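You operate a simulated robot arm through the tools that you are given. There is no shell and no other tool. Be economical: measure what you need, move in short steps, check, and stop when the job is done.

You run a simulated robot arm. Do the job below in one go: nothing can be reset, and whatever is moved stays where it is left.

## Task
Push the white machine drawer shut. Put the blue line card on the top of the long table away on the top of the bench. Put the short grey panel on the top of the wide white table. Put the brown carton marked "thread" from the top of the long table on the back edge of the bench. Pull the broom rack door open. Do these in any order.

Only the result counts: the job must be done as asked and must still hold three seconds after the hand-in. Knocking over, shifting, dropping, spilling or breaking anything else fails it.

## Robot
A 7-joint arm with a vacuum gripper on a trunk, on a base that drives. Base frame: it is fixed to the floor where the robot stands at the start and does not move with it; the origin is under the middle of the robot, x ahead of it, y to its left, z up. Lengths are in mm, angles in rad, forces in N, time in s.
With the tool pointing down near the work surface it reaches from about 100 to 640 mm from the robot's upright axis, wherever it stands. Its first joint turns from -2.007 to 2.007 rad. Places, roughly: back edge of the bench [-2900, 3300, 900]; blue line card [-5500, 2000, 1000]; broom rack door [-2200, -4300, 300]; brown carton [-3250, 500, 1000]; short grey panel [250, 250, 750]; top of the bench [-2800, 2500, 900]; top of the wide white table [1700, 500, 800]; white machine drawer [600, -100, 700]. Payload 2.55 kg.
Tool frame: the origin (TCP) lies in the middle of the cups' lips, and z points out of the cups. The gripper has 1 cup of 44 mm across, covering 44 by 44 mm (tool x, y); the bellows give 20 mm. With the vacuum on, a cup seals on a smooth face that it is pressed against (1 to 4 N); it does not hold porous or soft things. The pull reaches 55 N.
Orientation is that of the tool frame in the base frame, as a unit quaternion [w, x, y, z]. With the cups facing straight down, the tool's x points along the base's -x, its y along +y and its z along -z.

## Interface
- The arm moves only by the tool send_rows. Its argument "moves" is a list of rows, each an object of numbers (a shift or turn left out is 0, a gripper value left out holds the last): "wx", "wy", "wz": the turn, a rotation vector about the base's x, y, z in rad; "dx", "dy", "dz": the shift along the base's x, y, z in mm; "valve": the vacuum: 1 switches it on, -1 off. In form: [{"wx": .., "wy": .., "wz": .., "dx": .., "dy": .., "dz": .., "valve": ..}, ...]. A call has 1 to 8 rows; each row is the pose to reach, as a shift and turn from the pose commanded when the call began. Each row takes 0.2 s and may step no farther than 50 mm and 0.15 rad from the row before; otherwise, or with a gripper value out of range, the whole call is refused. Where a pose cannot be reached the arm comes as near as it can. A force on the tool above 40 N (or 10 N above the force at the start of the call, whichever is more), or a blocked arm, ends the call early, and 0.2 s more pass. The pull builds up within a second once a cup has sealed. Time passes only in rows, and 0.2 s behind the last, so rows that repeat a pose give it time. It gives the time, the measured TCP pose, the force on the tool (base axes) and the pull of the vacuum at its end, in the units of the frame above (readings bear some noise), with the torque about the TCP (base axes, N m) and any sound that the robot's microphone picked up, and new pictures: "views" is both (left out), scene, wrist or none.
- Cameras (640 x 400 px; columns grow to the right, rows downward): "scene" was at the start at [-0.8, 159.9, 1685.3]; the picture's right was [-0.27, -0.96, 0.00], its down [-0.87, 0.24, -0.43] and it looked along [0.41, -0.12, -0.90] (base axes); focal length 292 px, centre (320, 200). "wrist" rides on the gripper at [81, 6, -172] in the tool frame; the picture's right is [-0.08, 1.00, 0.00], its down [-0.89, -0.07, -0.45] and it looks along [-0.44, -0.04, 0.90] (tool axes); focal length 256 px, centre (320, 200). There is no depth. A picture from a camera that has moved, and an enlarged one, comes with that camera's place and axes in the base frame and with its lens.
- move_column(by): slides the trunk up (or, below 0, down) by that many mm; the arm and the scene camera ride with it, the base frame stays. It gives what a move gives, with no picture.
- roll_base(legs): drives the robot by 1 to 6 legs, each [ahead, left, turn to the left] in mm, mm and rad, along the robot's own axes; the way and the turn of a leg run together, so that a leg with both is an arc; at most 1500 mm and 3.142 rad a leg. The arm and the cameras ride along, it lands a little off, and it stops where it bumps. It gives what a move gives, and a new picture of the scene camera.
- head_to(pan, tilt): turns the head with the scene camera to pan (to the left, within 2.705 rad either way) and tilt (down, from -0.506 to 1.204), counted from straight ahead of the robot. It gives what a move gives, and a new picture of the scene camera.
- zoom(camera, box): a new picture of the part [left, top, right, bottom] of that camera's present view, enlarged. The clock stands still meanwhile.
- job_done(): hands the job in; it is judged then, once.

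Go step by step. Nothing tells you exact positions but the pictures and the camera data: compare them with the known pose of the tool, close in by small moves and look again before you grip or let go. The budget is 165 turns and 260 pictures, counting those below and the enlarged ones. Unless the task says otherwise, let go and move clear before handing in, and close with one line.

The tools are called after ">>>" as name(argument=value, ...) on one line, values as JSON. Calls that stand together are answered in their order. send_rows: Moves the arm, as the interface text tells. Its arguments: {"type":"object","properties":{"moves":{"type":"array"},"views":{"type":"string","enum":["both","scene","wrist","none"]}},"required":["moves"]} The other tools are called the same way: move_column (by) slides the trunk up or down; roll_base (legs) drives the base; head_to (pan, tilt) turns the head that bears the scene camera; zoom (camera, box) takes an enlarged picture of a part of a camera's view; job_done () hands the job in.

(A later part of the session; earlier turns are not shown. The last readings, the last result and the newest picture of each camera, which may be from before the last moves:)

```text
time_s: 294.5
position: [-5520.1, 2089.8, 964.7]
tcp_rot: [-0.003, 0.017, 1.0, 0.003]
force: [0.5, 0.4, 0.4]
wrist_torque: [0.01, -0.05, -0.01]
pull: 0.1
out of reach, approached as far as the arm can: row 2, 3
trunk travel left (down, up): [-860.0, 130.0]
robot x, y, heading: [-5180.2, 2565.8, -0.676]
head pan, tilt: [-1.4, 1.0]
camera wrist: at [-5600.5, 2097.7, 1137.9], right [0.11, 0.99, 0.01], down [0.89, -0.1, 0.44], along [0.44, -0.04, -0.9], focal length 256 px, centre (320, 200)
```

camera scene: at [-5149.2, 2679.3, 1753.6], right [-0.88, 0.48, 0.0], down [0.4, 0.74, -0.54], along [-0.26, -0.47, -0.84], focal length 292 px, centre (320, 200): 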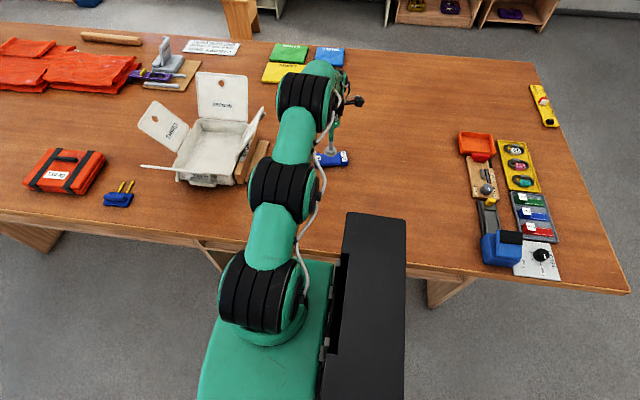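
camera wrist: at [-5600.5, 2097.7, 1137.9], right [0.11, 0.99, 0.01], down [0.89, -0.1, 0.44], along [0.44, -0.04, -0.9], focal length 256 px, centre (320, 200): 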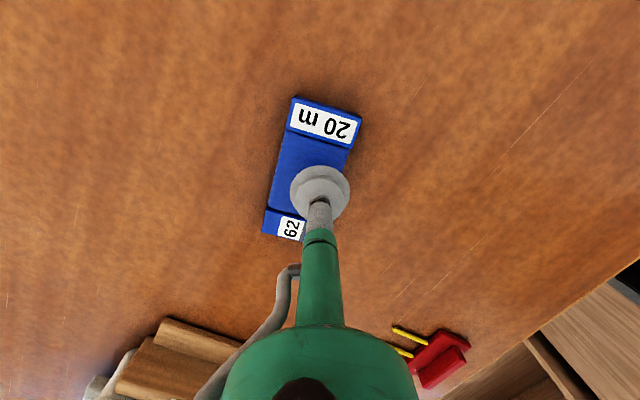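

A small base nudge to centre the cup.

>>> roll_base(legs=[[-6, -13, 0]])

>>> send_rows(moves=[{"dz": -5}], views="wrist")

```text
time_s: 295.3
position: [-5532.9, 2083.4, 965.0]
tcp_rot: [-0.002, 0.017, 1.0, 0.004]
force: [-0.2, -0.4, -0.6]
wrist_torque: [-0.02, 0.01, 0.0]
pull: 0.0
trunk travel left (down, up): [-860.0, 130.0]
robot x, y, heading: [-5190.9, 2560.2, -0.672]
head pan, tilt: [-1.4, 1.0]
camera scene: at [-5161.5, 2672.9, 1753.6], right [-0.88, 0.48, 0.0], down [0.4, 0.74, -0.54], along [-0.26, -0.47, -0.84], focal length 292 px, centre (320, 200)
```

scene: 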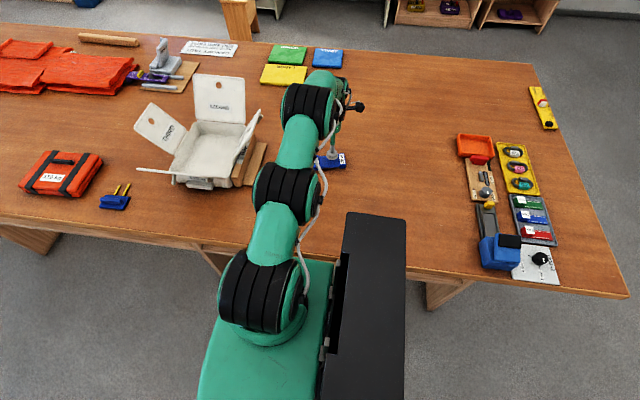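

```text
time_s: 295.7
position: [-5533.6, 2083.4, 959.4]
tcp_rot: [-0.002, 0.016, 1.0, 0.003]
force: [-0.4, -1.0, -0.1]
wrist_torque: [0.0, 0.01, -0.01]
pull: 0.1
trunk travel left (down, up): [-860.0, 130.0]
robot x, y, heading: [-5190.2, 2558.7, -0.667]
head pan, tilt: [-1.4, 1.0]
camera wrist: at [-5612.9, 2091.7, 1133.4], right [0.11, 0.99, 0.01], down [0.89, -0.1, 0.44], along [0.44, -0.04, -0.9], focal length 256 px, centre (320, 200)
```

wrist: 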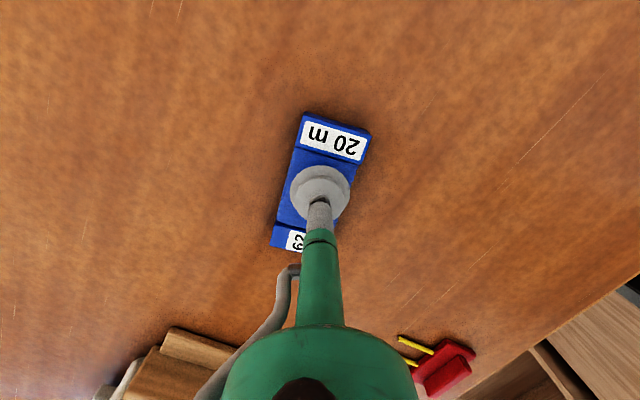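

Centred. Lower with vacuum on in fine steps.

>>> send_rows(moves=[{"dz": -6, "valve": 1}, {"dz": -10}, {"dz": -13}, {"dz": -16}, {"dz": -19}, {"dz": -22}], views="wrist")

```text
time_s: 297.1
position: [-5532.5, 2084.2, 939.1]
tcp_rot: [-0.002, 0.016, 1.0, 0.002]
force: [1.1, 0.8, 4.0]
wrist_torque: [-0.16, -0.29, 0.09]
pull: 55.0
trunk travel left (down, up): [-860.0, 130.0]
robot x, y, heading: [-5184.4, 2557.1, -0.672]
head pan, tilt: [-1.4, 1.0]
camera wrist: at [-5612.7, 2091.9, 1112.4], right [0.11, 0.99, 0.0], down [0.89, -0.1, 0.44], along [0.44, -0.05, -0.9], focal length 256 px, centre (320, 200)
```

wrist: 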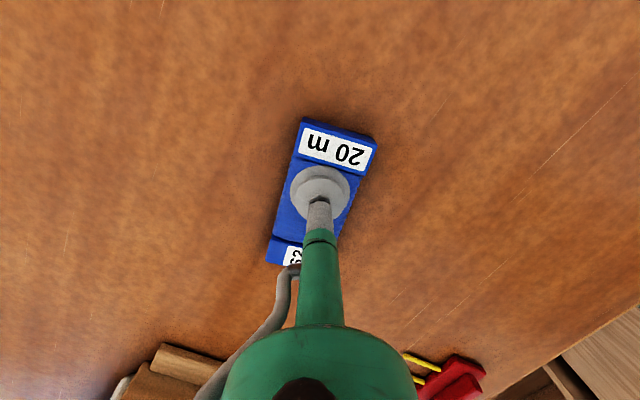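

Sealed at full pull. Lift.

>>> send_rows(moves=[{"dz": 8}, {"dz": 20}, {"dz": 35}, {"dz": 50}], views="none")

>>> move_column(by=130)

>>> send_rows(moves=[{"dx": 25, "dy": 25, "dz": 20}, {"dx": 50, "dy": 45, "dz": 40}, {"dx": 70, "dy": 70, "dz": 70}], views="wrist")

```text
time_s: 298.1
position: [-5529.2, 2089.4, 985.8]
tcp_rot: [-0.003, 0.016, 1.0, 0.003]
force: [-0.8, -0.3, -1.5]
wrist_torque: [0.0, 0.03, 0.04]
pull: 55.5
out of reach, approached as far as the arm can: row 4
trunk travel left (down, up): [-860.0, 130.0]
robot x, y, heading: [-5191.4, 2557.1, -0.672]
head pan, tilt: [-1.4, 1.0]
```

```text
time_s: 299.7
position: [-5529.1, 2088.5, 1116.4]
tcp_rot: [-0.003, 0.017, 1.0, 0.004]
force: [-0.1, -0.3, -0.4]
wrist_torque: [-0.01, 0.05, 0.04]
pull: 54.8
trunk travel left (down, up): [-990.0, 0.0]
robot x, y, heading: [-5189.7, 2559.5, -0.667]
head pan, tilt: [-1.4, 1.0]
```

```text
time_s: 300.5
position: [-5458.2, 2162.3, 1187.3]
tcp_rot: [-0.002, 0.016, 1.0, 0.001]
force: [0.5, -0.4, -0.9]
wrist_torque: [-0.06, 0.04, 0.0]
pull: 54.4
trunk travel left (down, up): [-990.0, 0.0]
robot x, y, heading: [-5193.8, 2556.4, -0.676]
head pan, tilt: [-1.4, 1.0]
camera wrist: at [-5536.9, 2169.8, 1359.6], right [0.11, 0.99, 0.0], down [0.89, -0.1, 0.44], along [0.44, -0.04, -0.9], focal length 256 px, centre (320, 200)
```

wrist: 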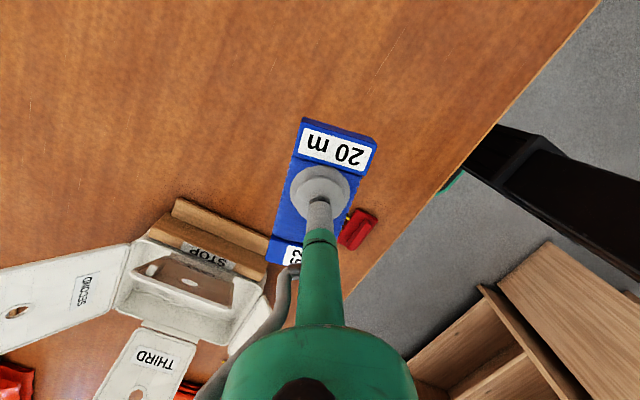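

Card held. Move away from the table and along the bench to find where line cards belong.

>>> roll_base(legs=[[0, 600, 0.03], [1000, 0, 0], [850, 0, 0]])

>>> head_to(pan=1.5, tilt=0.8)

>>> zoom(camera="scene", box=[80, 60, 560, 360])

```text
time_s: 312.8
position: [-3533.6, 1562.5, 1186.0]
tcp_rot: [-0.002, -0.022, 1.0, 0.003]
force: [0.9, -0.3, -1.2]
wrist_torque: [0.04, 0.01, 0.01]
pull: 54.5
trunk travel left (down, up): [-990.0, 0.0]
robot x, y, heading: [-3300.1, 1979.8, -0.597]
head pan, tilt: [-1.4, 1.0]
camera scene: at [-3276.8, 2097.4, 1883.6], right [-0.91, 0.41, 0.0], down [0.35, 0.77, -0.54], along [-0.22, -0.49, -0.84], focal length 292 px, centre (320, 200)
```

scene: 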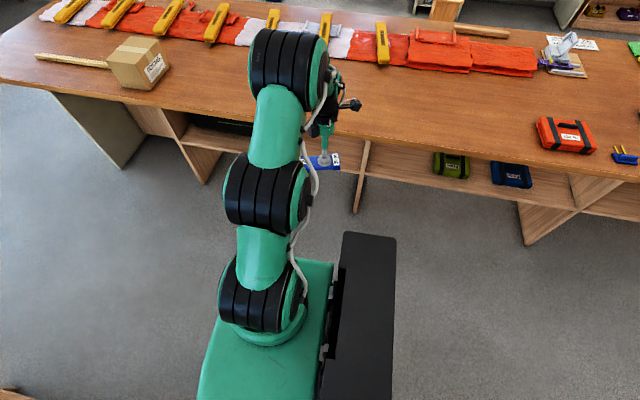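

```text
time_s: 315.3
position: [-3533.9, 1562.6, 1185.8]
tcp_rot: [-0.002, -0.021, 1.0, 0.003]
force: [0.1, 0.0, -0.6]
wrist_torque: [0.05, 0.02, 0.03]
pull: 54.5
trunk travel left (down, up): [-990.0, 0.0]
robot x, y, heading: [-3298.7, 1977.6, -0.594]
head pan, tilt: [1.499, 0.799]
camera scene: at [-3198.2, 2224.2, 1898.7], right [0.79, -0.62, 0.0], down [-0.44, -0.56, -0.7], along [0.43, 0.55, -0.72], focal length 292 px, centre (320, 200)
```

scene: 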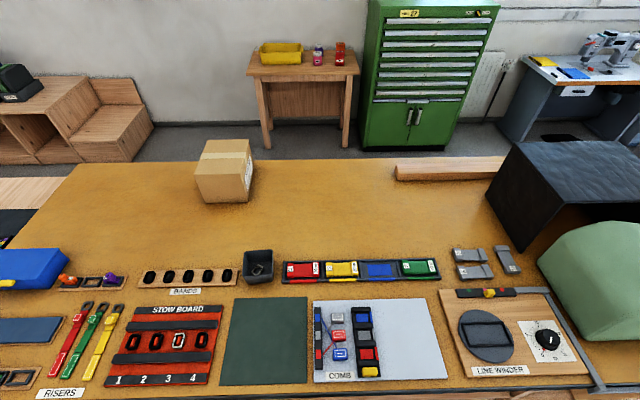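

```text
1.33 times, centred on (320, 210) of scene
camera zoom: at [-3198.2, 2224.2, 1898.7], right [0.79, -0.62, 0.0], down [-0.44, -0.56, -0.7], along [0.43, 0.55, -0.72], focal length 389 px, centre (320, 187)
```

zoom: 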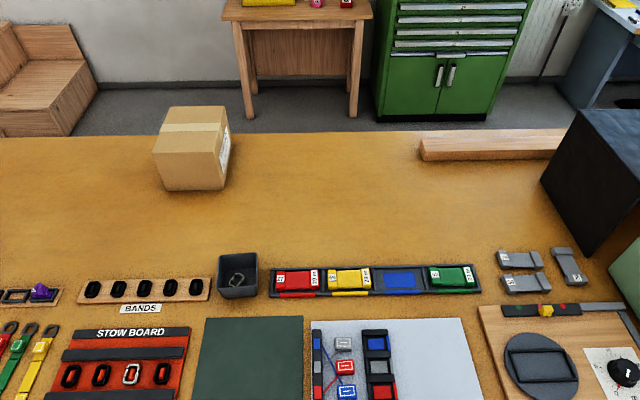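

The tray on the bench has red, yellow and green line cards and an empty blue slot near (-2668,2539). That's the home. Zoom on it for the orientation.

>>> zoom(camera="scene", box=[260, 240, 460, 365])

```text
3.20 times, centred on (360, 302) of scene
camera zoom: at [-3198.2, 2224.2, 1898.7], right [0.79, -0.62, 0.0], down [-0.44, -0.56, -0.7], along [0.43, 0.55, -0.72], focal length 934 px, centre (192, -128)
```

zoom: 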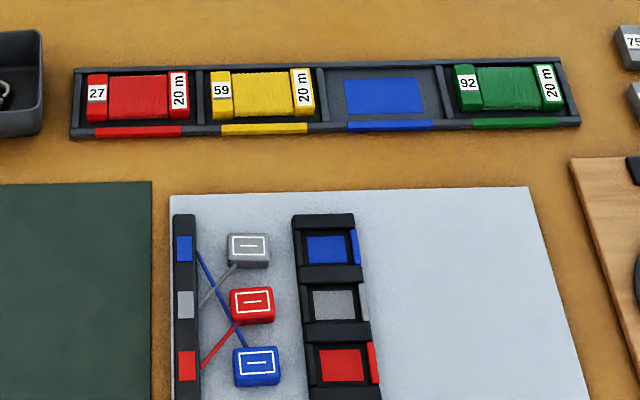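

I'll turn the robot half round so the arm (now to its right) faces the bench; this also gives the card the same orientation as its neighbours.

>>> roll_base(legs=[[0, 0, 3.09], [-165, 0, 0]])

>>> head_to(pan=-1.5, tilt=1.0)

>>> send_rows(moves=[{"dz": 0}], views="wrist")

```text
time_s: 323.8
position: [-2888.6, 2260.9, 1185.1]
tcp_rot: [0.004, 0.999, -0.041, 0.002]
force: [0.1, -0.3, -0.8]
wrist_torque: [-0.03, -0.01, -0.01]
pull: 54.9
trunk travel left (down, up): [-990.0, 0.0]
robot x, y, heading: [-3175.3, 1875.9, 2.42]
head pan, tilt: [1.499, 0.799]
camera scene: at [-3305.6, 1645.5, 1898.7], right [-0.7, 0.71, 0.0], down [0.51, 0.5, -0.7], along [-0.5, -0.49, -0.72], focal length 292 px, centre (320, 200)
```

scene: 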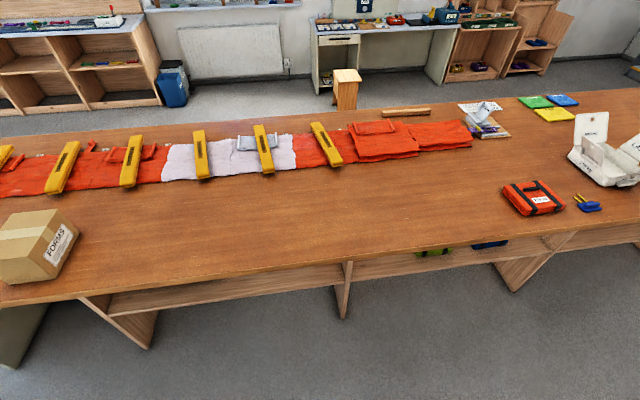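

```text
time_s: 326.4
position: [-2889.8, 2259.5, 1185.8]
tcp_rot: [0.004, 0.999, -0.042, 0.002]
force: [-0.4, 0.3, -0.6]
wrist_torque: [0.02, -0.02, -0.03]
pull: 55.0
trunk travel left (down, up): [-990.0, 0.0]
robot x, y, heading: [-3174.1, 1873.9, 2.424]
head pan, tilt: [-1.499, 1.0]
camera scene: at [-3205.4, 1757.1, 1883.6], right [0.8, -0.6, 0.0], down [-0.51, -0.67, -0.54], along [0.33, 0.43, -0.84], focal length 292 px, centre (320, 200)
```

scene: 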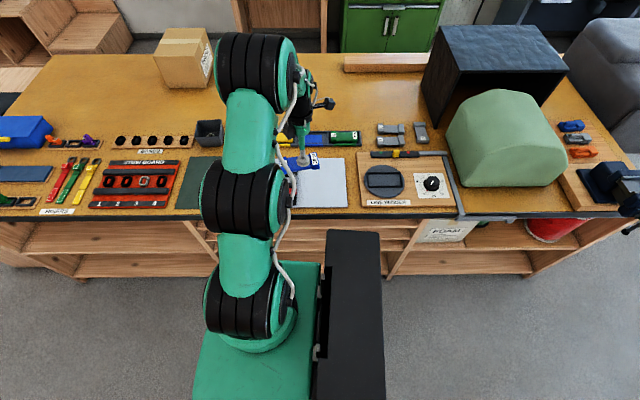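

```text
time_s: 326.8
position: [-2888.7, 2259.1, 1186.4]
tcp_rot: [0.004, 0.999, -0.041, 0.003]
force: [-0.3, 0.4, -0.4]
wrist_torque: [0.0, -0.03, 0.0]
pull: 54.3
trunk travel left (down, up): [-990.0, 0.0]
robot x, y, heading: [-3176.5, 1877.7, 2.421]
head pan, tilt: [-1.499, 1.0]
camera wrist: at [-2809.6, 2247.6, 1358.8], right [-0.16, -0.99, 0.01], down [-0.89, 0.15, 0.44], along [-0.44, 0.07, -0.9], focal length 256 px, centre (320, 200)
```

wrist: 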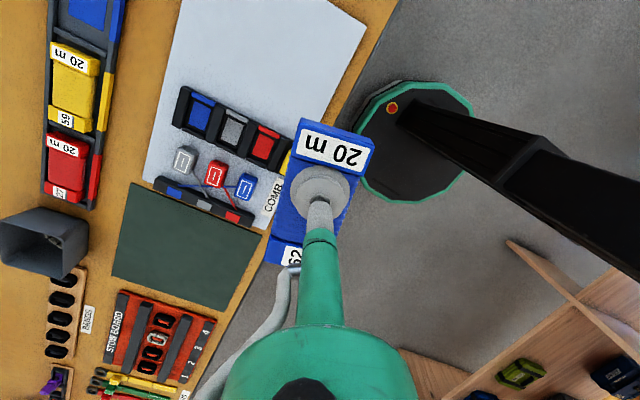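

The wrist view shows the base and slot clearly. I'll edge the base toward the bench.

>>> roll_base(legs=[[0, 0, 0.07], [0, -150, 0]])

>>> send_rows(moves=[{"dz": 0}], views="wrist")

```text
time_s: 328.7
position: [-2828.2, 2395.7, 1185.9]
tcp_rot: [0.003, 1.0, -0.005, 0.002]
force: [-0.1, -0.1, -0.8]
wrist_torque: [0.0, -0.01, 0.01]
pull: 54.9
trunk travel left (down, up): [-990.0, 0.0]
robot x, y, heading: [-3088.9, 1993.8, 2.492]
head pan, tilt: [-1.499, 1.0]
camera scene: at [-3108.4, 1871.4, 1883.5], right [0.84, -0.55, 0.0], down [-0.46, -0.7, -0.54], along [0.3, 0.45, -0.84], focal length 292 px, centre (320, 200)
```

scene: 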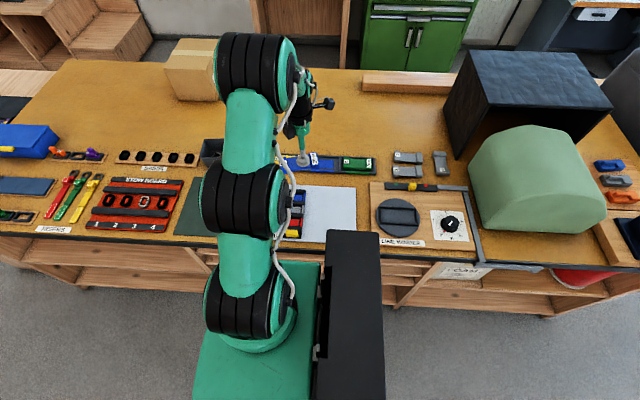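

```text
time_s: 329.1
position: [-2828.8, 2395.4, 1186.2]
tcp_rot: [0.003, 1.0, -0.007, 0.003]
force: [-0.4, -0.8, -0.7]
wrist_torque: [0.05, -0.01, 0.02]
pull: 54.7
trunk travel left (down, up): [-990.0, 0.0]
robot x, y, heading: [-3084.9, 1993.9, 2.493]
head pan, tilt: [-1.499, 1.0]
camera wrist: at [-2748.9, 2388.6, 1359.6], right [-0.09, -1.0, 0.0], down [-0.89, 0.08, 0.44], along [-0.44, 0.04, -0.9], focal length 256 px, centre (320, 200)
```

wrist: 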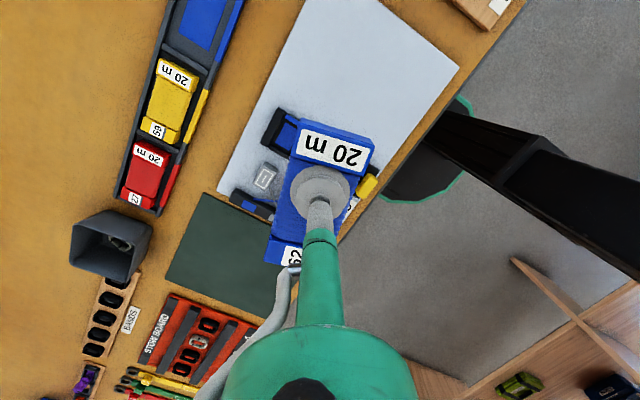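

Edge 40 mm closer still, then extend the arm toward the slot.

>>> roll_base(legs=[[-10, -40, 0]])

>>> send_rows(moves=[{"dz": -35, "dx": 20, "dy": 20, "wz": -0.05}, {"dz": -70, "dx": 40, "dy": 40, "wz": -0.1}, {"dz": -105, "dx": 60, "dy": 60, "wz": -0.145}, {"dz": -130, "dx": 80, "dy": 75, "wz": -0.145}, {"dz": -150, "dx": 100, "dy": 90, "wz": -0.145}], views="both")

```text
time_s: 329.9
position: [-2796.8, 2421.0, 1187.0]
tcp_rot: [0.002, 1.0, -0.006, 0.004]
force: [-0.9, 0.8, -0.6]
wrist_torque: [-0.04, -0.01, -0.03]
pull: 55.0
trunk travel left (down, up): [-990.0, 0.0]
robot x, y, heading: [-3053.1, 2015.7, 2.497]
head pan, tilt: [-1.499, 1.0]
camera scene: at [-3078.9, 1895.5, 1883.4], right [0.84, -0.55, 0.0], down [-0.46, -0.7, -0.54], along [0.3, 0.45, -0.84], focal length 292 px, centre (320, 200)
```

scene: 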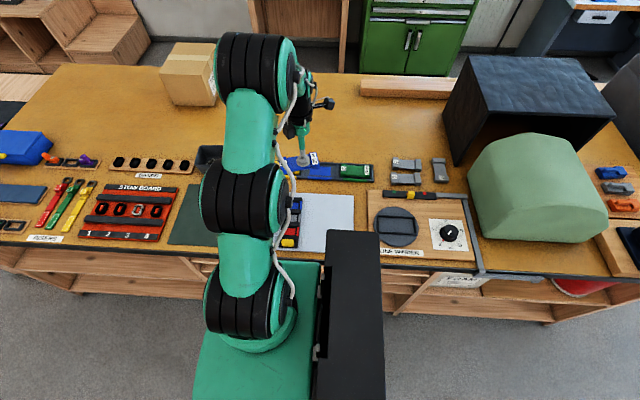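

```text
time_s: 331.1
position: [-2710.9, 2500.7, 1051.3]
tcp_rot: [0.003, 0.997, -0.079, 0.002]
force: [0.1, 0.3, -0.2]
wrist_torque: [0.02, 0.02, 0.02]
pull: 55.1
out of reach, approached as far as the arm can: row 5
trunk travel left (down, up): [-990.0, 0.0]
robot x, y, heading: [-3060.3, 2015.3, 2.493]
head pan, tilt: [-1.499, 1.0]
camera scene: at [-3076.2, 1897.5, 1883.6], right [0.84, -0.55, 0.0], down [-0.46, -0.7, -0.54], along [0.3, 0.45, -0.84], focal length 292 px, centre (320, 200)
camera wrist: at [-2633.3, 2481.4, 1224.4], right [-0.23, -0.97, 0.01], down [-0.87, 0.21, 0.44], along [-0.43, 0.1, -0.9], focal length 256 px, centre (320, 200)
```

scene: 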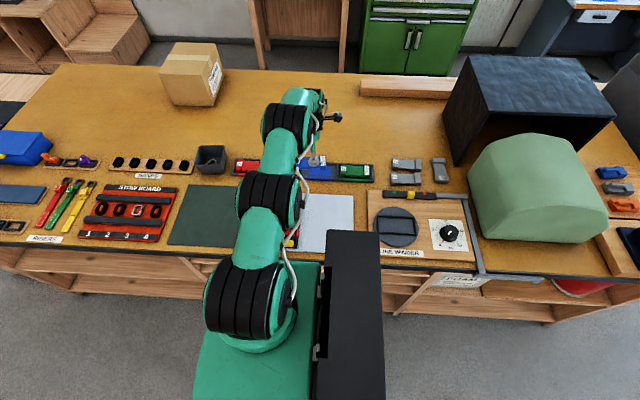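
wrist: 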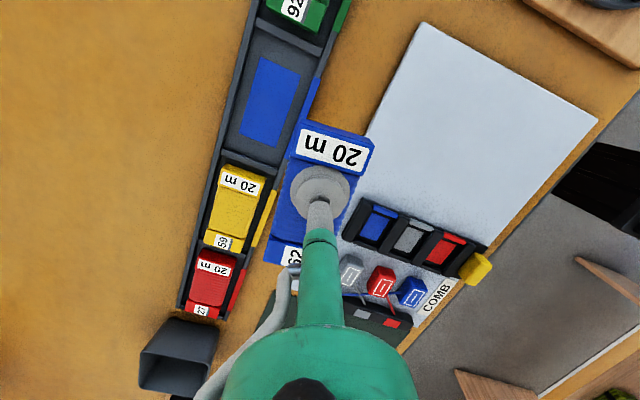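

The slot is at about (-2646,2538); I'm ~55 mm short. I'll tilt the tool slightly outward (0.15 rad) to gain reach, and square the card to the slot.

>>> send_rows(moves=[{"wx": 0.06, "wy": -0.047, "wz": -0.04, "dx": 20, "dy": 10, "dz": -15}, {"wx": 0.118, "wy": -0.093, "wz": -0.08, "dx": 40, "dy": 20, "dz": -35}, {"wx": 0.118, "wy": -0.093, "wz": -0.08, "dx": 60, "dy": 28, "dz": -50}, {"wx": 0.118, "wy": -0.093, "wz": -0.08, "dx": 73, "dy": 31, "dz": -60}], views="both")

```text
time_s: 332.1
position: [-2646.7, 2518.0, 996.1]
tcp_rot: [-0.059, 0.99, -0.119, 0.045]
force: [-0.5, 0.7, -0.3]
wrist_torque: [-0.03, 0.0, 0.02]
pull: 55.3
out of reach, approached as far as the arm can: row 3, 4
trunk travel left (down, up): [-990.0, 0.0]
robot x, y, heading: [-3056.8, 2020.8, 2.491]
head pan, tilt: [-1.499, 1.0]
camera scene: at [-3076.0, 1896.9, 1883.6], right [0.84, -0.55, 0.0], down [-0.46, -0.7, -0.54], along [0.3, 0.45, -0.84], focal length 292 px, centre (320, 200)
camera wrist: at [-2589.1, 2474.1, 1171.5], right [-0.3, -0.94, -0.13], down [-0.89, 0.23, 0.38], along [-0.33, 0.24, -0.91], focal length 256 px, centre (320, 200)
```

scene: 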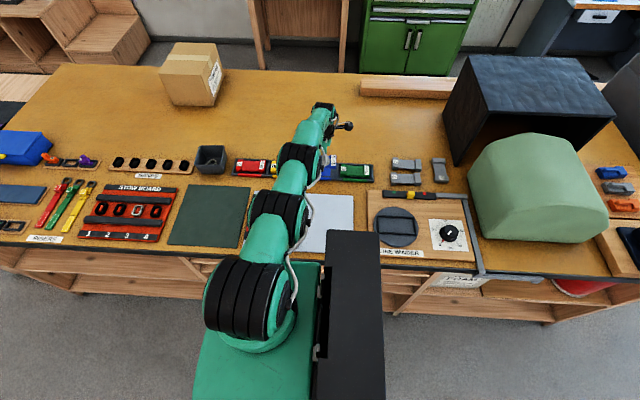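
wrist: 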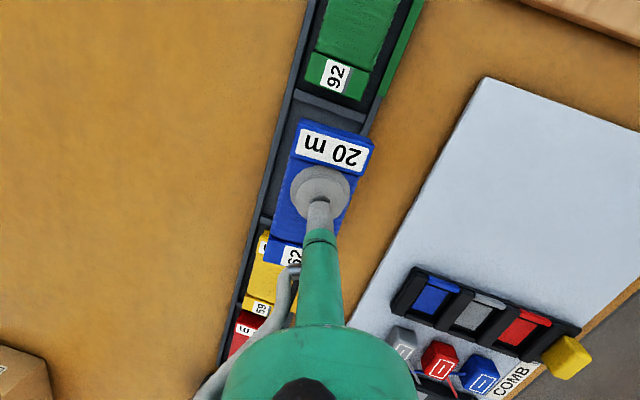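

Nearly there: about (6,13) mm to go. A touch more tilt for reach.

>>> send_rows(moves=[{"wx": 0.025, "wy": -0.02, "dx": 3, "dy": 7}, {"wx": 0.047, "wy": -0.037, "dx": 7, "dy": 13}, {"wx": 0.047, "wy": -0.037, "dx": 7, "dy": 13, "dz": -8}], views="wrist")

>>> zoom(camera="scene", box=[220, 120, 420, 245])

```text
time_s: 332.9
position: [-2642.1, 2530.9, 986.8]
tcp_rot: [-0.085, 0.988, -0.118, 0.059]
force: [0.5, 0.4, -0.6]
wrist_torque: [-0.05, -0.01, -0.05]
pull: 54.8
trunk travel left (down, up): [-990.0, 0.0]
robot x, y, heading: [-3056.1, 2016.3, 2.494]
head pan, tilt: [-1.499, 1.0]
camera wrist: at [-2588.9, 2479.2, 1163.1], right [-0.3, -0.94, -0.19], down [-0.91, 0.22, 0.36], along [-0.3, 0.28, -0.91], focal length 256 px, centre (320, 200)
```

wrist: 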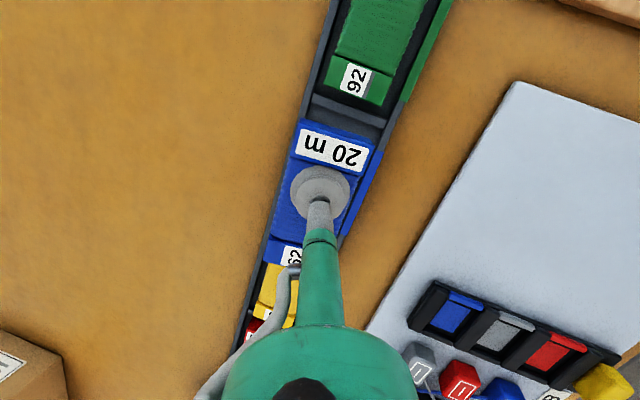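

```text
3.20 times, centred on (320, 182) of scene
camera zoom: at [-3076.2, 1897.9, 1883.6], right [0.84, -0.55, 0.0], down [-0.46, -0.7, -0.54], along [0.3, 0.45, -0.84], focal length 934 px, centre (320, 256)
```

zoom: 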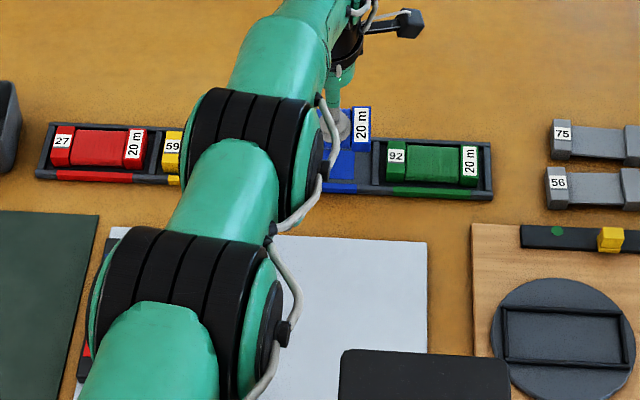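

The card sits parallel and above its slot. I'll lower by the trunk so the arm pose stays fixed.

>>> move_column(by=-18)

>>> send_rows(moves=[{"dz": 0}], views="wrist")

>>> zoom(camera="scene", box=[270, 130, 400, 211])

```text
time_s: 333.6
position: [-2643.3, 2531.0, 968.8]
tcp_rot: [-0.084, 0.988, -0.118, 0.06]
force: [-0.7, -0.1, -0.5]
wrist_torque: [0.0, 0.01, 0.01]
pull: 54.5
trunk travel left (down, up): [-972.0, 18.0]
robot x, y, heading: [-3057.6, 2011.9, 2.488]
head pan, tilt: [-1.499, 1.0]
```

```text
time_s: 334.0
position: [-2642.5, 2530.6, 968.9]
tcp_rot: [-0.085, 0.988, -0.117, 0.059]
force: [0.1, 0.6, -0.4]
wrist_torque: [0.0, 0.01, 0.01]
pull: 54.7
trunk travel left (down, up): [-972.0, 18.0]
robot x, y, heading: [-3053.9, 2022.7, 2.492]
head pan, tilt: [-1.499, 1.0]
camera wrist: at [-2588.9, 2478.9, 1145.1], right [-0.3, -0.94, -0.19], down [-0.91, 0.22, 0.36], along [-0.3, 0.28, -0.91], focal length 256 px, centre (320, 200)
```

wrist: 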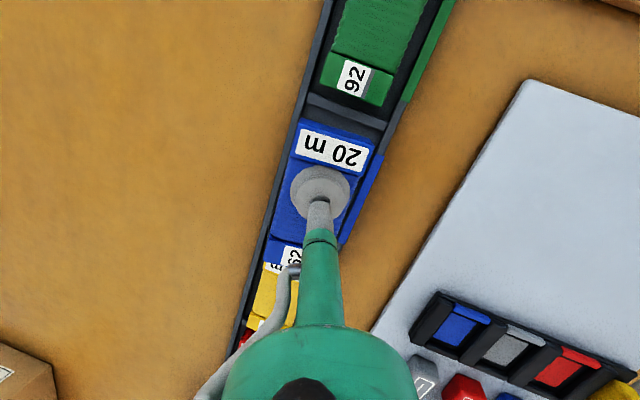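

```text
4.92 times, centred on (335, 170) of scene
camera zoom: at [-3076.2, 1897.7, 1865.6], right [0.84, -0.55, 0.0], down [-0.46, -0.7, -0.54], along [0.3, 0.45, -0.84], focal length 1437 px, centre (246, 345)
```

zoom: 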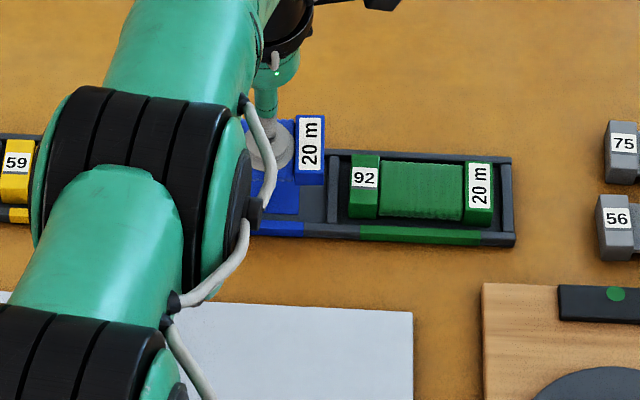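

Wrist and overhead views agree the card is over the slot within a few mm. Continue lowering.

>>> move_column(by=-16)

>>> send_rows(moves=[{"dz": 0}], views="wrist")

>>> zoom(camera="scene", box=[270, 130, 400, 211])

```text
time_s: 334.6
position: [-2642.7, 2531.1, 953.6]
tcp_rot: [-0.085, 0.988, -0.118, 0.06]
force: [-0.5, 0.1, -1.4]
wrist_torque: [-0.02, -0.01, -0.03]
pull: 54.2
trunk travel left (down, up): [-956.0, 34.0]
robot x, y, heading: [-3049.8, 2022.6, 2.492]
head pan, tilt: [-1.499, 1.0]
```

```text
time_s: 335.0
position: [-2641.6, 2531.2, 953.5]
tcp_rot: [-0.085, 0.988, -0.118, 0.059]
force: [-0.3, -1.4, 0.2]
wrist_torque: [-0.02, -0.04, 0.02]
pull: 54.9
trunk travel left (down, up): [-956.0, 34.0]
robot x, y, heading: [-3054.0, 2014.9, 2.493]
head pan, tilt: [-1.499, 1.0]
camera wrist: at [-2588.9, 2478.9, 1129.0], right [-0.3, -0.94, -0.19], down [-0.91, 0.22, 0.36], along [-0.3, 0.28, -0.91], focal length 256 px, centre (320, 200)
```

wrist: 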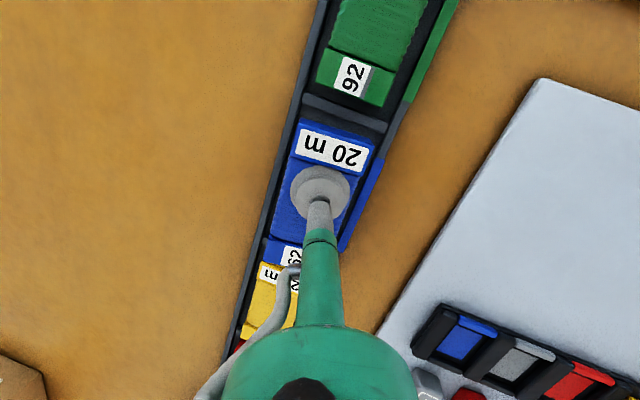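

```text
4.92 times, centred on (335, 170) of scene
camera zoom: at [-3076.2, 1897.7, 1849.6], right [0.84, -0.55, 0.0], down [-0.46, -0.7, -0.54], along [0.3, 0.45, -0.84], focal length 1437 px, centre (246, 345)
```

zoom: 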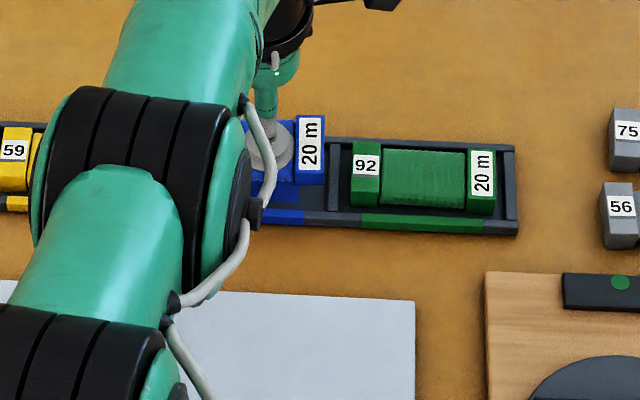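

>>> move_column(by=-8)

>>> send_rows(moves=[{"dz": 0}], views="wrist")

>>> zoom(camera="scene", box=[290, 140, 380, 196])

```text
time_s: 335.6
position: [-2642.3, 2531.2, 945.2]
tcp_rot: [-0.085, 0.988, -0.117, 0.06]
force: [0.0, 0.3, -0.6]
wrist_torque: [0.0, -0.02, -0.03]
pull: 54.6
trunk travel left (down, up): [-948.0, 42.0]
robot x, y, heading: [-3056.3, 2015.2, 2.494]
head pan, tilt: [-1.499, 1.0]
```

```text
time_s: 336.0
position: [-2642.2, 2531.8, 946.0]
tcp_rot: [-0.085, 0.988, -0.118, 0.059]
force: [0.1, 0.5, -0.8]
wrist_torque: [0.02, -0.02, 0.01]
pull: 55.1
trunk travel left (down, up): [-948.0, 42.0]
robot x, y, heading: [-3059.7, 2017.6, 2.486]
head pan, tilt: [-1.499, 1.0]
camera wrist: at [-2588.9, 2478.9, 1121.0], right [-0.3, -0.94, -0.19], down [-0.91, 0.22, 0.36], along [-0.3, 0.28, -0.91], focal length 256 px, centre (320, 200)
```

wrist: 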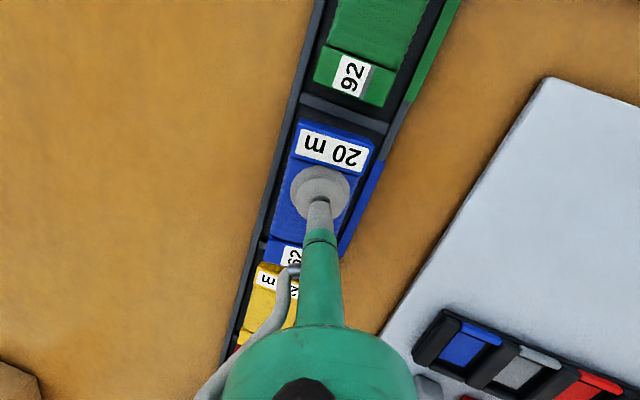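

```text
7.11 times, centred on (335, 168) of scene
camera zoom: at [-3076.2, 1897.7, 1841.6], right [0.84, -0.55, 0.0], down [-0.46, -0.7, -0.54], along [0.3, 0.45, -0.84], focal length 2076 px, centre (213, 428)
```

zoom: 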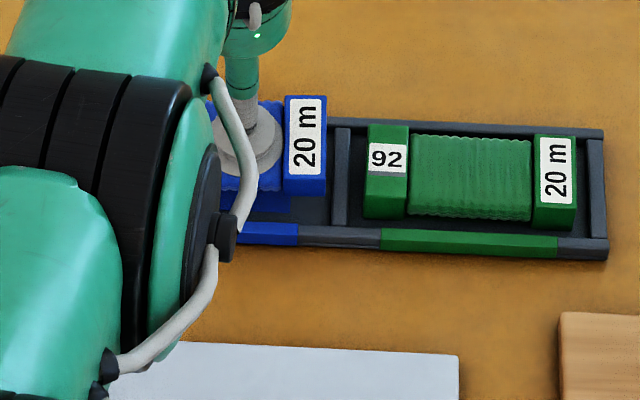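

Still free. Lower further.

>>> move_column(by=-10)

>>> move_column(by=-5)

>>> send_rows(moves=[{"dz": 0}], views="wrist")

>>> zoom(camera="scene", box=[290, 140, 380, 196])

```text
time_s: 336.6
position: [-2641.2, 2530.4, 935.3]
tcp_rot: [-0.086, 0.988, -0.117, 0.059]
force: [0.6, 0.0, -1.5]
wrist_torque: [0.02, 0.04, 0.02]
pull: 55.1
trunk travel left (down, up): [-938.0, 52.0]
robot x, y, heading: [-3057.1, 2020.6, 2.49]
head pan, tilt: [-1.499, 1.0]
```

```text
time_s: 337.1
position: [-2641.5, 2532.0, 929.7]
tcp_rot: [-0.085, 0.988, -0.118, 0.059]
force: [0.5, 0.8, -0.8]
wrist_torque: [-0.01, -0.01, -0.01]
pull: 54.7
trunk travel left (down, up): [-933.0, 57.0]
robot x, y, heading: [-3054.7, 2018.6, 2.49]
head pan, tilt: [-1.499, 1.0]
```

```text
time_s: 337.5
position: [-2643.0, 2530.8, 931.4]
tcp_rot: [-0.085, 0.988, -0.118, 0.059]
force: [-0.4, -0.2, -1.2]
wrist_torque: [-0.03, -0.04, 0.0]
pull: 55.2
trunk travel left (down, up): [-933.0, 57.0]
robot x, y, heading: [-3054.3, 2016.9, 2.488]
head pan, tilt: [-1.499, 1.0]
camera wrist: at [-2588.9, 2478.8, 1106.0], right [-0.3, -0.94, -0.19], down [-0.91, 0.22, 0.36], along [-0.3, 0.28, -0.91], focal length 256 px, centre (320, 200)
```

wrist: 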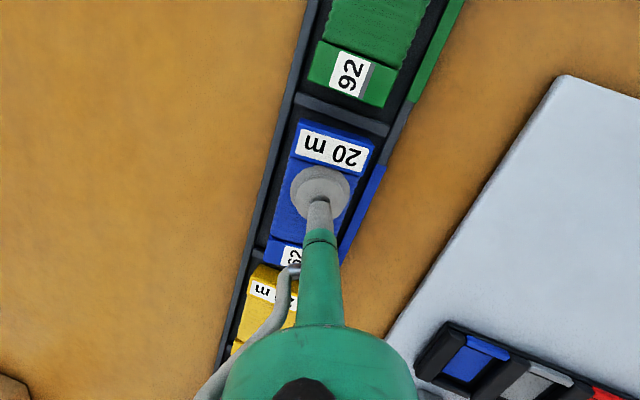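

```text
7.11 times, centred on (335, 168) of scene
camera zoom: at [-3076.2, 1897.6, 1826.6], right [0.84, -0.55, 0.0], down [-0.46, -0.7, -0.54], along [0.3, 0.45, -0.84], focal length 2076 px, centre (213, 428)
```

zoom: 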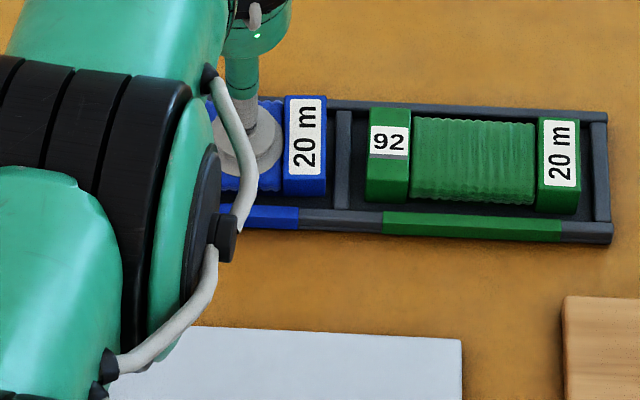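

Very close and well aligned now. A few more millimetres.

>>> move_column(by=-6)

>>> move_column(by=-4)

>>> send_rows(moves=[{"dz": 0}], views="wrist")

>>> zoom(camera="scene", box=[290, 140, 380, 196])

```text
time_s: 338.1
position: [-2639.6, 2531.3, 927.5]
tcp_rot: [-0.088, 0.987, -0.118, 0.06]
force: [1.1, -0.4, 8.7]
wrist_torque: [0.14, 0.57, 0.05]
pull: 55.2
trunk travel left (down, up): [-927.0, 63.0]
robot x, y, heading: [-3054.9, 2018.8, 2.488]
head pan, tilt: [-1.499, 1.0]
```

```text
time_s: 338.6
position: [-2640.1, 2531.7, 926.8]
tcp_rot: [-0.089, 0.987, -0.118, 0.062]
force: [2.6, -0.6, 22.3]
wrist_torque: [-0.12, 0.69, 0.05]
pull: 54.6
trunk travel left (down, up): [-923.0, 67.0]
robot x, y, heading: [-3056.3, 2017.9, 2.493]
head pan, tilt: [-1.499, 1.0]
```

```text
time_s: 339.0
position: [-2639.7, 2532.1, 923.7]
tcp_rot: [-0.089, 0.987, -0.118, 0.061]
force: [5.0, 2.2, 20.0]
wrist_torque: [-0.08, 0.59, 0.01]
pull: 55.1
trunk travel left (down, up): [-923.0, 67.0]
robot x, y, heading: [-3051.9, 2015.3, 2.492]
head pan, tilt: [-1.499, 1.0]
camera wrist: at [-2588.2, 2478.6, 1100.5], right [-0.3, -0.93, -0.2], down [-0.91, 0.21, 0.36], along [-0.29, 0.29, -0.91], focal length 256 px, centre (320, 200)
```

wrist: 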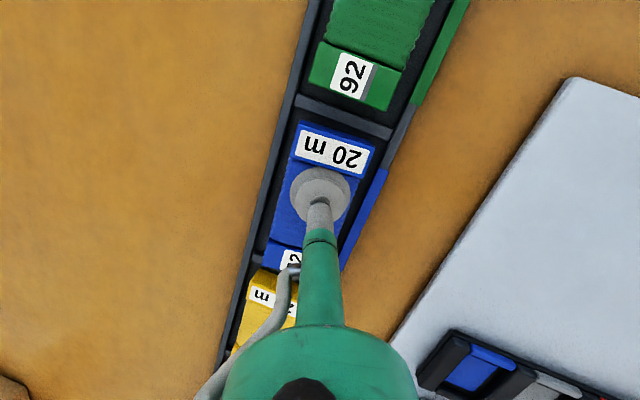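

```text
7.11 times, centred on (335, 168) of scene
camera zoom: at [-3077.3, 1895.2, 1816.5], right [0.84, -0.55, 0.0], down [-0.46, -0.7, -0.54], along [0.3, 0.45, -0.84], focal length 2076 px, centre (213, 428)
```

zoom: 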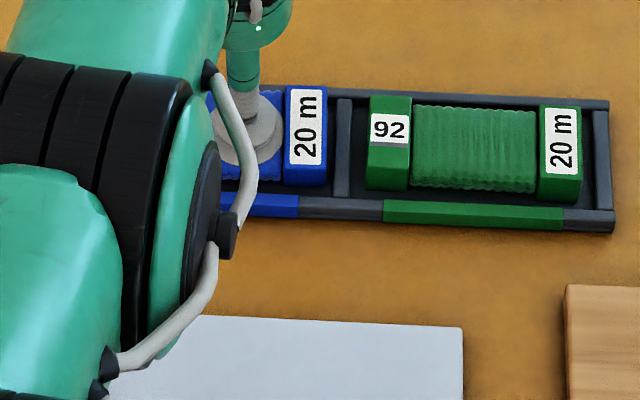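

Contact at the slot floor, aligned with its neighbours. Ease the pressure and release.

>>> move_column(by=4)

>>> send_rows(moves=[{"dz": 0, "valve": -1}, {"dz": 0}, {"dz": 0}, {"dz": 0}, {"dz": 0}], views="none")

>>> move_column(by=60)

>>> send_rows(moves=[{"dz": 0}], views="wrist")

>>> zoom(camera="scene", box=[270, 140, 400, 221])

```text
time_s: 339.5
position: [-2643.2, 2530.6, 924.8]
tcp_rot: [-0.085, 0.988, -0.118, 0.058]
force: [2.7, 2.1, 10.8]
wrist_torque: [-0.02, 0.33, -0.06]
pull: 54.5
trunk travel left (down, up): [-927.0, 63.0]
robot x, y, heading: [-3056.4, 2015.2, 2.485]
head pan, tilt: [-1.499, 1.0]
```

```text
time_s: 340.7
position: [-2642.0, 2531.6, 923.5]
tcp_rot: [-0.085, 0.988, -0.117, 0.06]
force: [-0.2, 0.1, -0.2]
wrist_torque: [-0.04, -0.03, 0.0]
pull: 0.1
trunk travel left (down, up): [-927.0, 63.0]
robot x, y, heading: [-3055.4, 2016.4, 2.495]
head pan, tilt: [-1.499, 1.0]
```

```text
time_s: 341.7
position: [-2641.6, 2530.8, 984.1]
tcp_rot: [-0.084, 0.988, -0.118, 0.059]
force: [0.0, 0.8, 0.0]
wrist_torque: [0.03, 0.02, -0.05]
pull: 0.0
trunk travel left (down, up): [-987.0, 3.0]
robot x, y, heading: [-3058.3, 2016.4, 2.486]
head pan, tilt: [-1.499, 1.0]
```

```text
time_s: 342.1
position: [-2641.5, 2532.6, 984.5]
tcp_rot: [-0.085, 0.988, -0.118, 0.06]
force: [0.0, -0.8, -1.3]
wrist_torque: [0.03, -0.04, 0.01]
pull: 0.0
trunk travel left (down, up): [-987.0, 3.0]
robot x, y, heading: [-3054.1, 2019.1, 2.491]
head pan, tilt: [-1.499, 1.0]
camera wrist: at [-2588.7, 2479.0, 1159.8], right [-0.3, -0.94, -0.19], down [-0.91, 0.22, 0.36], along [-0.3, 0.28, -0.91], focal length 256 px, centre (320, 200)
```

wrist: 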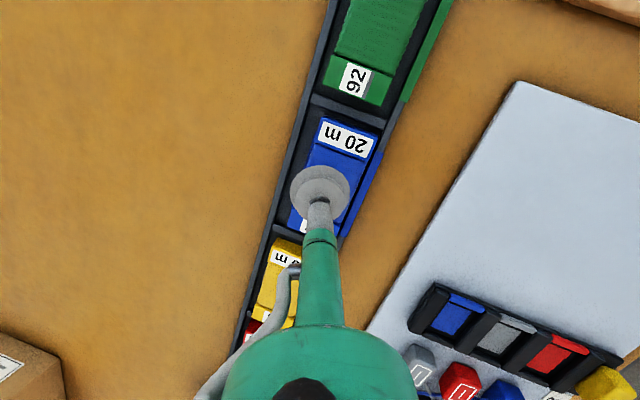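

```text
4.92 times, centred on (335, 180) of scene
camera zoom: at [-3075.9, 1897.9, 1880.6], right [0.84, -0.55, 0.0], down [-0.46, -0.7, -0.54], along [0.3, 0.45, -0.84], focal length 1437 px, centre (246, 296)
```

zoom: 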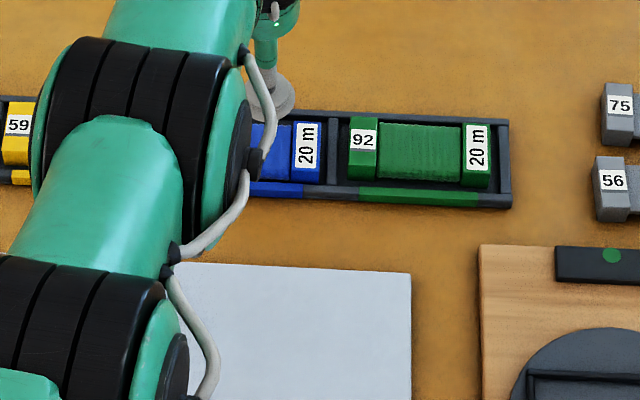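

The card is seated in its blue slot. Retract the arm, level it, and back away.

>>> send_rows(moves=[{"dx": -15, "dy": -18, "dz": 30}, {"dx": -35, "dy": -45, "dz": 60, "wx": -0.08, "wy": 0.065}, {"dx": -60, "dy": -75, "dz": 90, "wx": -0.165, "wy": 0.13}, {"dx": -85, "dy": -110, "dz": 110, "wx": -0.165, "wy": 0.13}, {"dx": -110, "dy": -145, "dz": 130, "wx": -0.165, "wy": 0.13}, {"dx": -135, "dy": -180, "dz": 150, "wx": -0.165, "wy": 0.13}], views="none")

>>> roll_base(legs=[[0, 380, 0]])

>>> zoom(camera="scene", box=[200, 60, 460, 222])

```text
time_s: 343.5
position: [-2780.4, 2347.2, 1133.9]
tcp_rot: [0.005, 0.993, -0.118, 0.005]
force: [0.4, -0.1, -0.4]
wrist_torque: [0.06, -0.06, -0.01]
pull: 0.0
trunk travel left (down, up): [-987.0, 3.0]
robot x, y, heading: [-3055.4, 2017.1, 2.494]
head pan, tilt: [-1.499, 1.0]
```

```text
time_s: 345.9
position: [-3005.9, 2051.6, 1132.0]
tcp_rot: [0.005, 0.993, -0.117, 0.005]
force: [-0.4, -0.1, -0.4]
wrist_torque: [0.02, -0.01, -0.02]
pull: 0.1
trunk travel left (down, up): [-987.0, 3.0]
robot x, y, heading: [-3278.6, 1716.1, 2.491]
head pan, tilt: [-1.499, 1.0]
camera scene: at [-3302.6, 1598.8, 1880.6], right [0.84, -0.55, 0.0], down [-0.46, -0.71, -0.54], along [0.29, 0.45, -0.84], focal length 292 px, centre (320, 200)
```

scene: 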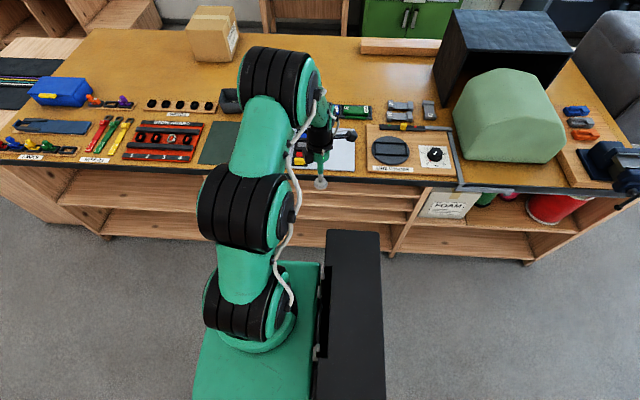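

```text
2.46 times, centred on (330, 141) of scene
camera zoom: at [-3302.6, 1598.8, 1880.6], right [0.84, -0.55, 0.0], down [-0.46, -0.71, -0.54], along [0.29, 0.45, -0.84], focal length 719 px, centre (295, 345)
```

zoom: 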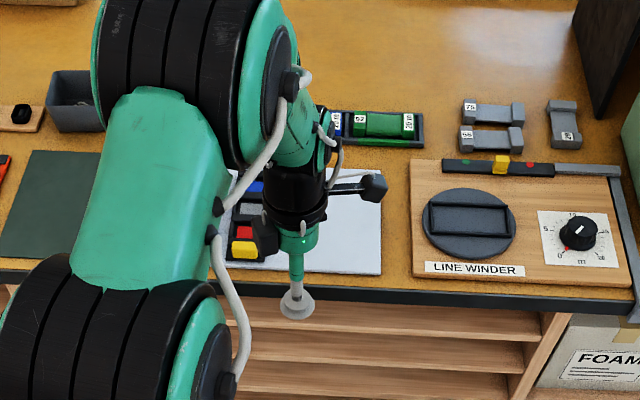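

The card is home. Next the broom rack near (-2200,-4300). I'll drive down the aisle and across the open floor.

>>> roll_base(legs=[[-1400, 0, 0], [-1350, 0, 0], [0, 0, 1.58]])

>>> head_to(pan=0.3, tilt=0.4)

```text
time_s: 363.2
position: [-1389.0, 345.9, 1132.5]
tcp_rot: [0.0, 0.778, 0.629, 0.007]
force: [1.1, -0.2, 0.2]
wrist_torque: [0.02, 0.01, 0.01]
pull: 0.0
trunk travel left (down, up): [-987.0, 3.0]
robot x, y, heading: [-1047.8, 77.0, -2.194]
head pan, tilt: [-1.499, 1.0]
camera scene: at [-929.4, 60.1, 1880.6], right [0.52, 0.85, 0.0], down [0.72, -0.44, -0.54], along [-0.46, 0.28, -0.84], focal length 292 px, centre (320, 200)
```

scene: 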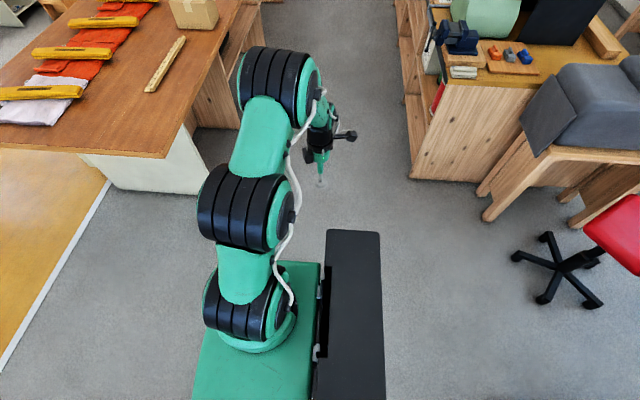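

```text
time_s: 365.0
position: [-1389.1, 347.0, 1132.6]
tcp_rot: [0.0, 0.777, 0.63, 0.006]
force: [1.0, -0.3, 0.0]
wrist_torque: [-0.03, -0.02, 0.01]
pull: 0.1
trunk travel left (down, up): [-987.0, 3.0]
robot x, y, heading: [-1045.4, 78.0, -2.195]
head pan, tilt: [0.3, 0.4]
camera scene: at [-899.5, -64.3, 1930.8], right [-0.95, 0.32, 0.0], down [0.12, 0.37, -0.92], along [-0.29, -0.87, -0.39], focal length 292 px, centre (320, 200)
```

scene: 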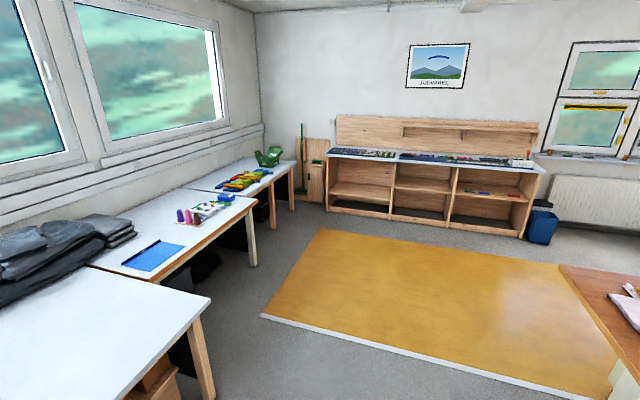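

>>> roll_base(legs=[[0, 0, -0.02], [1450, 0, 0], [1250, 0, 0], [0, 900, 0]])

>>> head_to(pan=0.25, tilt=0.6)

```text
time_s: 382.8
position: [-2225.2, -2365.9, 1133.4]
tcp_rot: [0.0, 0.772, 0.636, 0.007]
force: [-0.5, -0.7, 0.3]
wrist_torque: [0.02, 0.0, -0.03]
pull: 0.1
trunk travel left (down, up): [-987.0, 3.0]
robot x, y, heading: [-1880.9, -2627.2, -2.184]
head pan, tilt: [0.3, 0.4]
camera scene: at [-1728.6, -2767.9, 1930.9], right [-0.95, 0.3, 0.0], down [0.12, 0.37, -0.92], along [-0.28, -0.88, -0.39], focal length 292 px, centre (320, 200)
```

scene: 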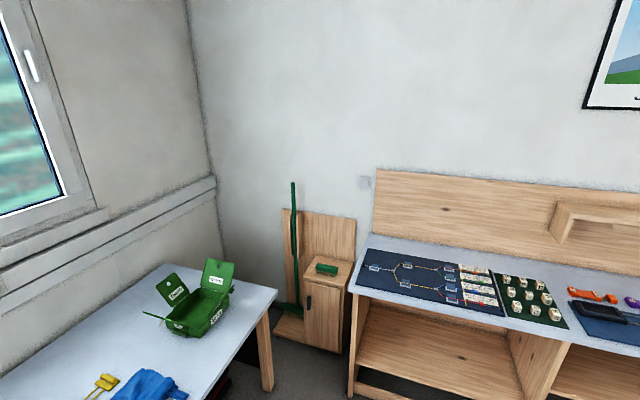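

```text
time_s: 383.5
position: [-2225.2, -2366.2, 1132.2]
tcp_rot: [0.0, 0.771, 0.636, 0.006]
force: [-0.4, -1.3, -0.1]
wrist_torque: [-0.01, -0.02, -0.02]
pull: 0.1
trunk travel left (down, up): [-987.0, 3.0]
robot x, y, heading: [-1882.0, -2626.8, -2.181]
head pan, tilt: [0.25, 0.6]
camera scene: at [-1731.4, -2762.4, 1912.7], right [-0.94, 0.35, 0.0], down [0.2, 0.53, -0.83], along [-0.29, -0.77, -0.56], focal length 292 px, centre (320, 200)
```

scene: 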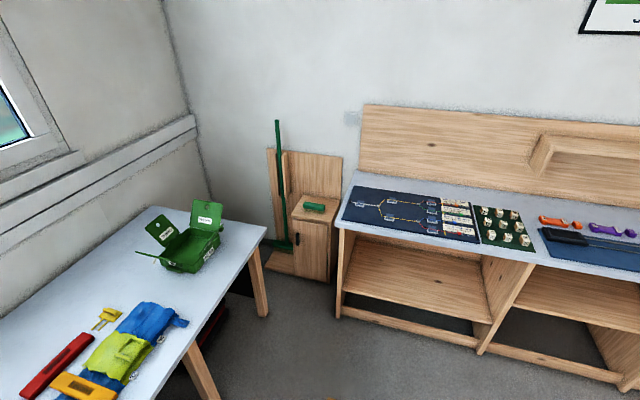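

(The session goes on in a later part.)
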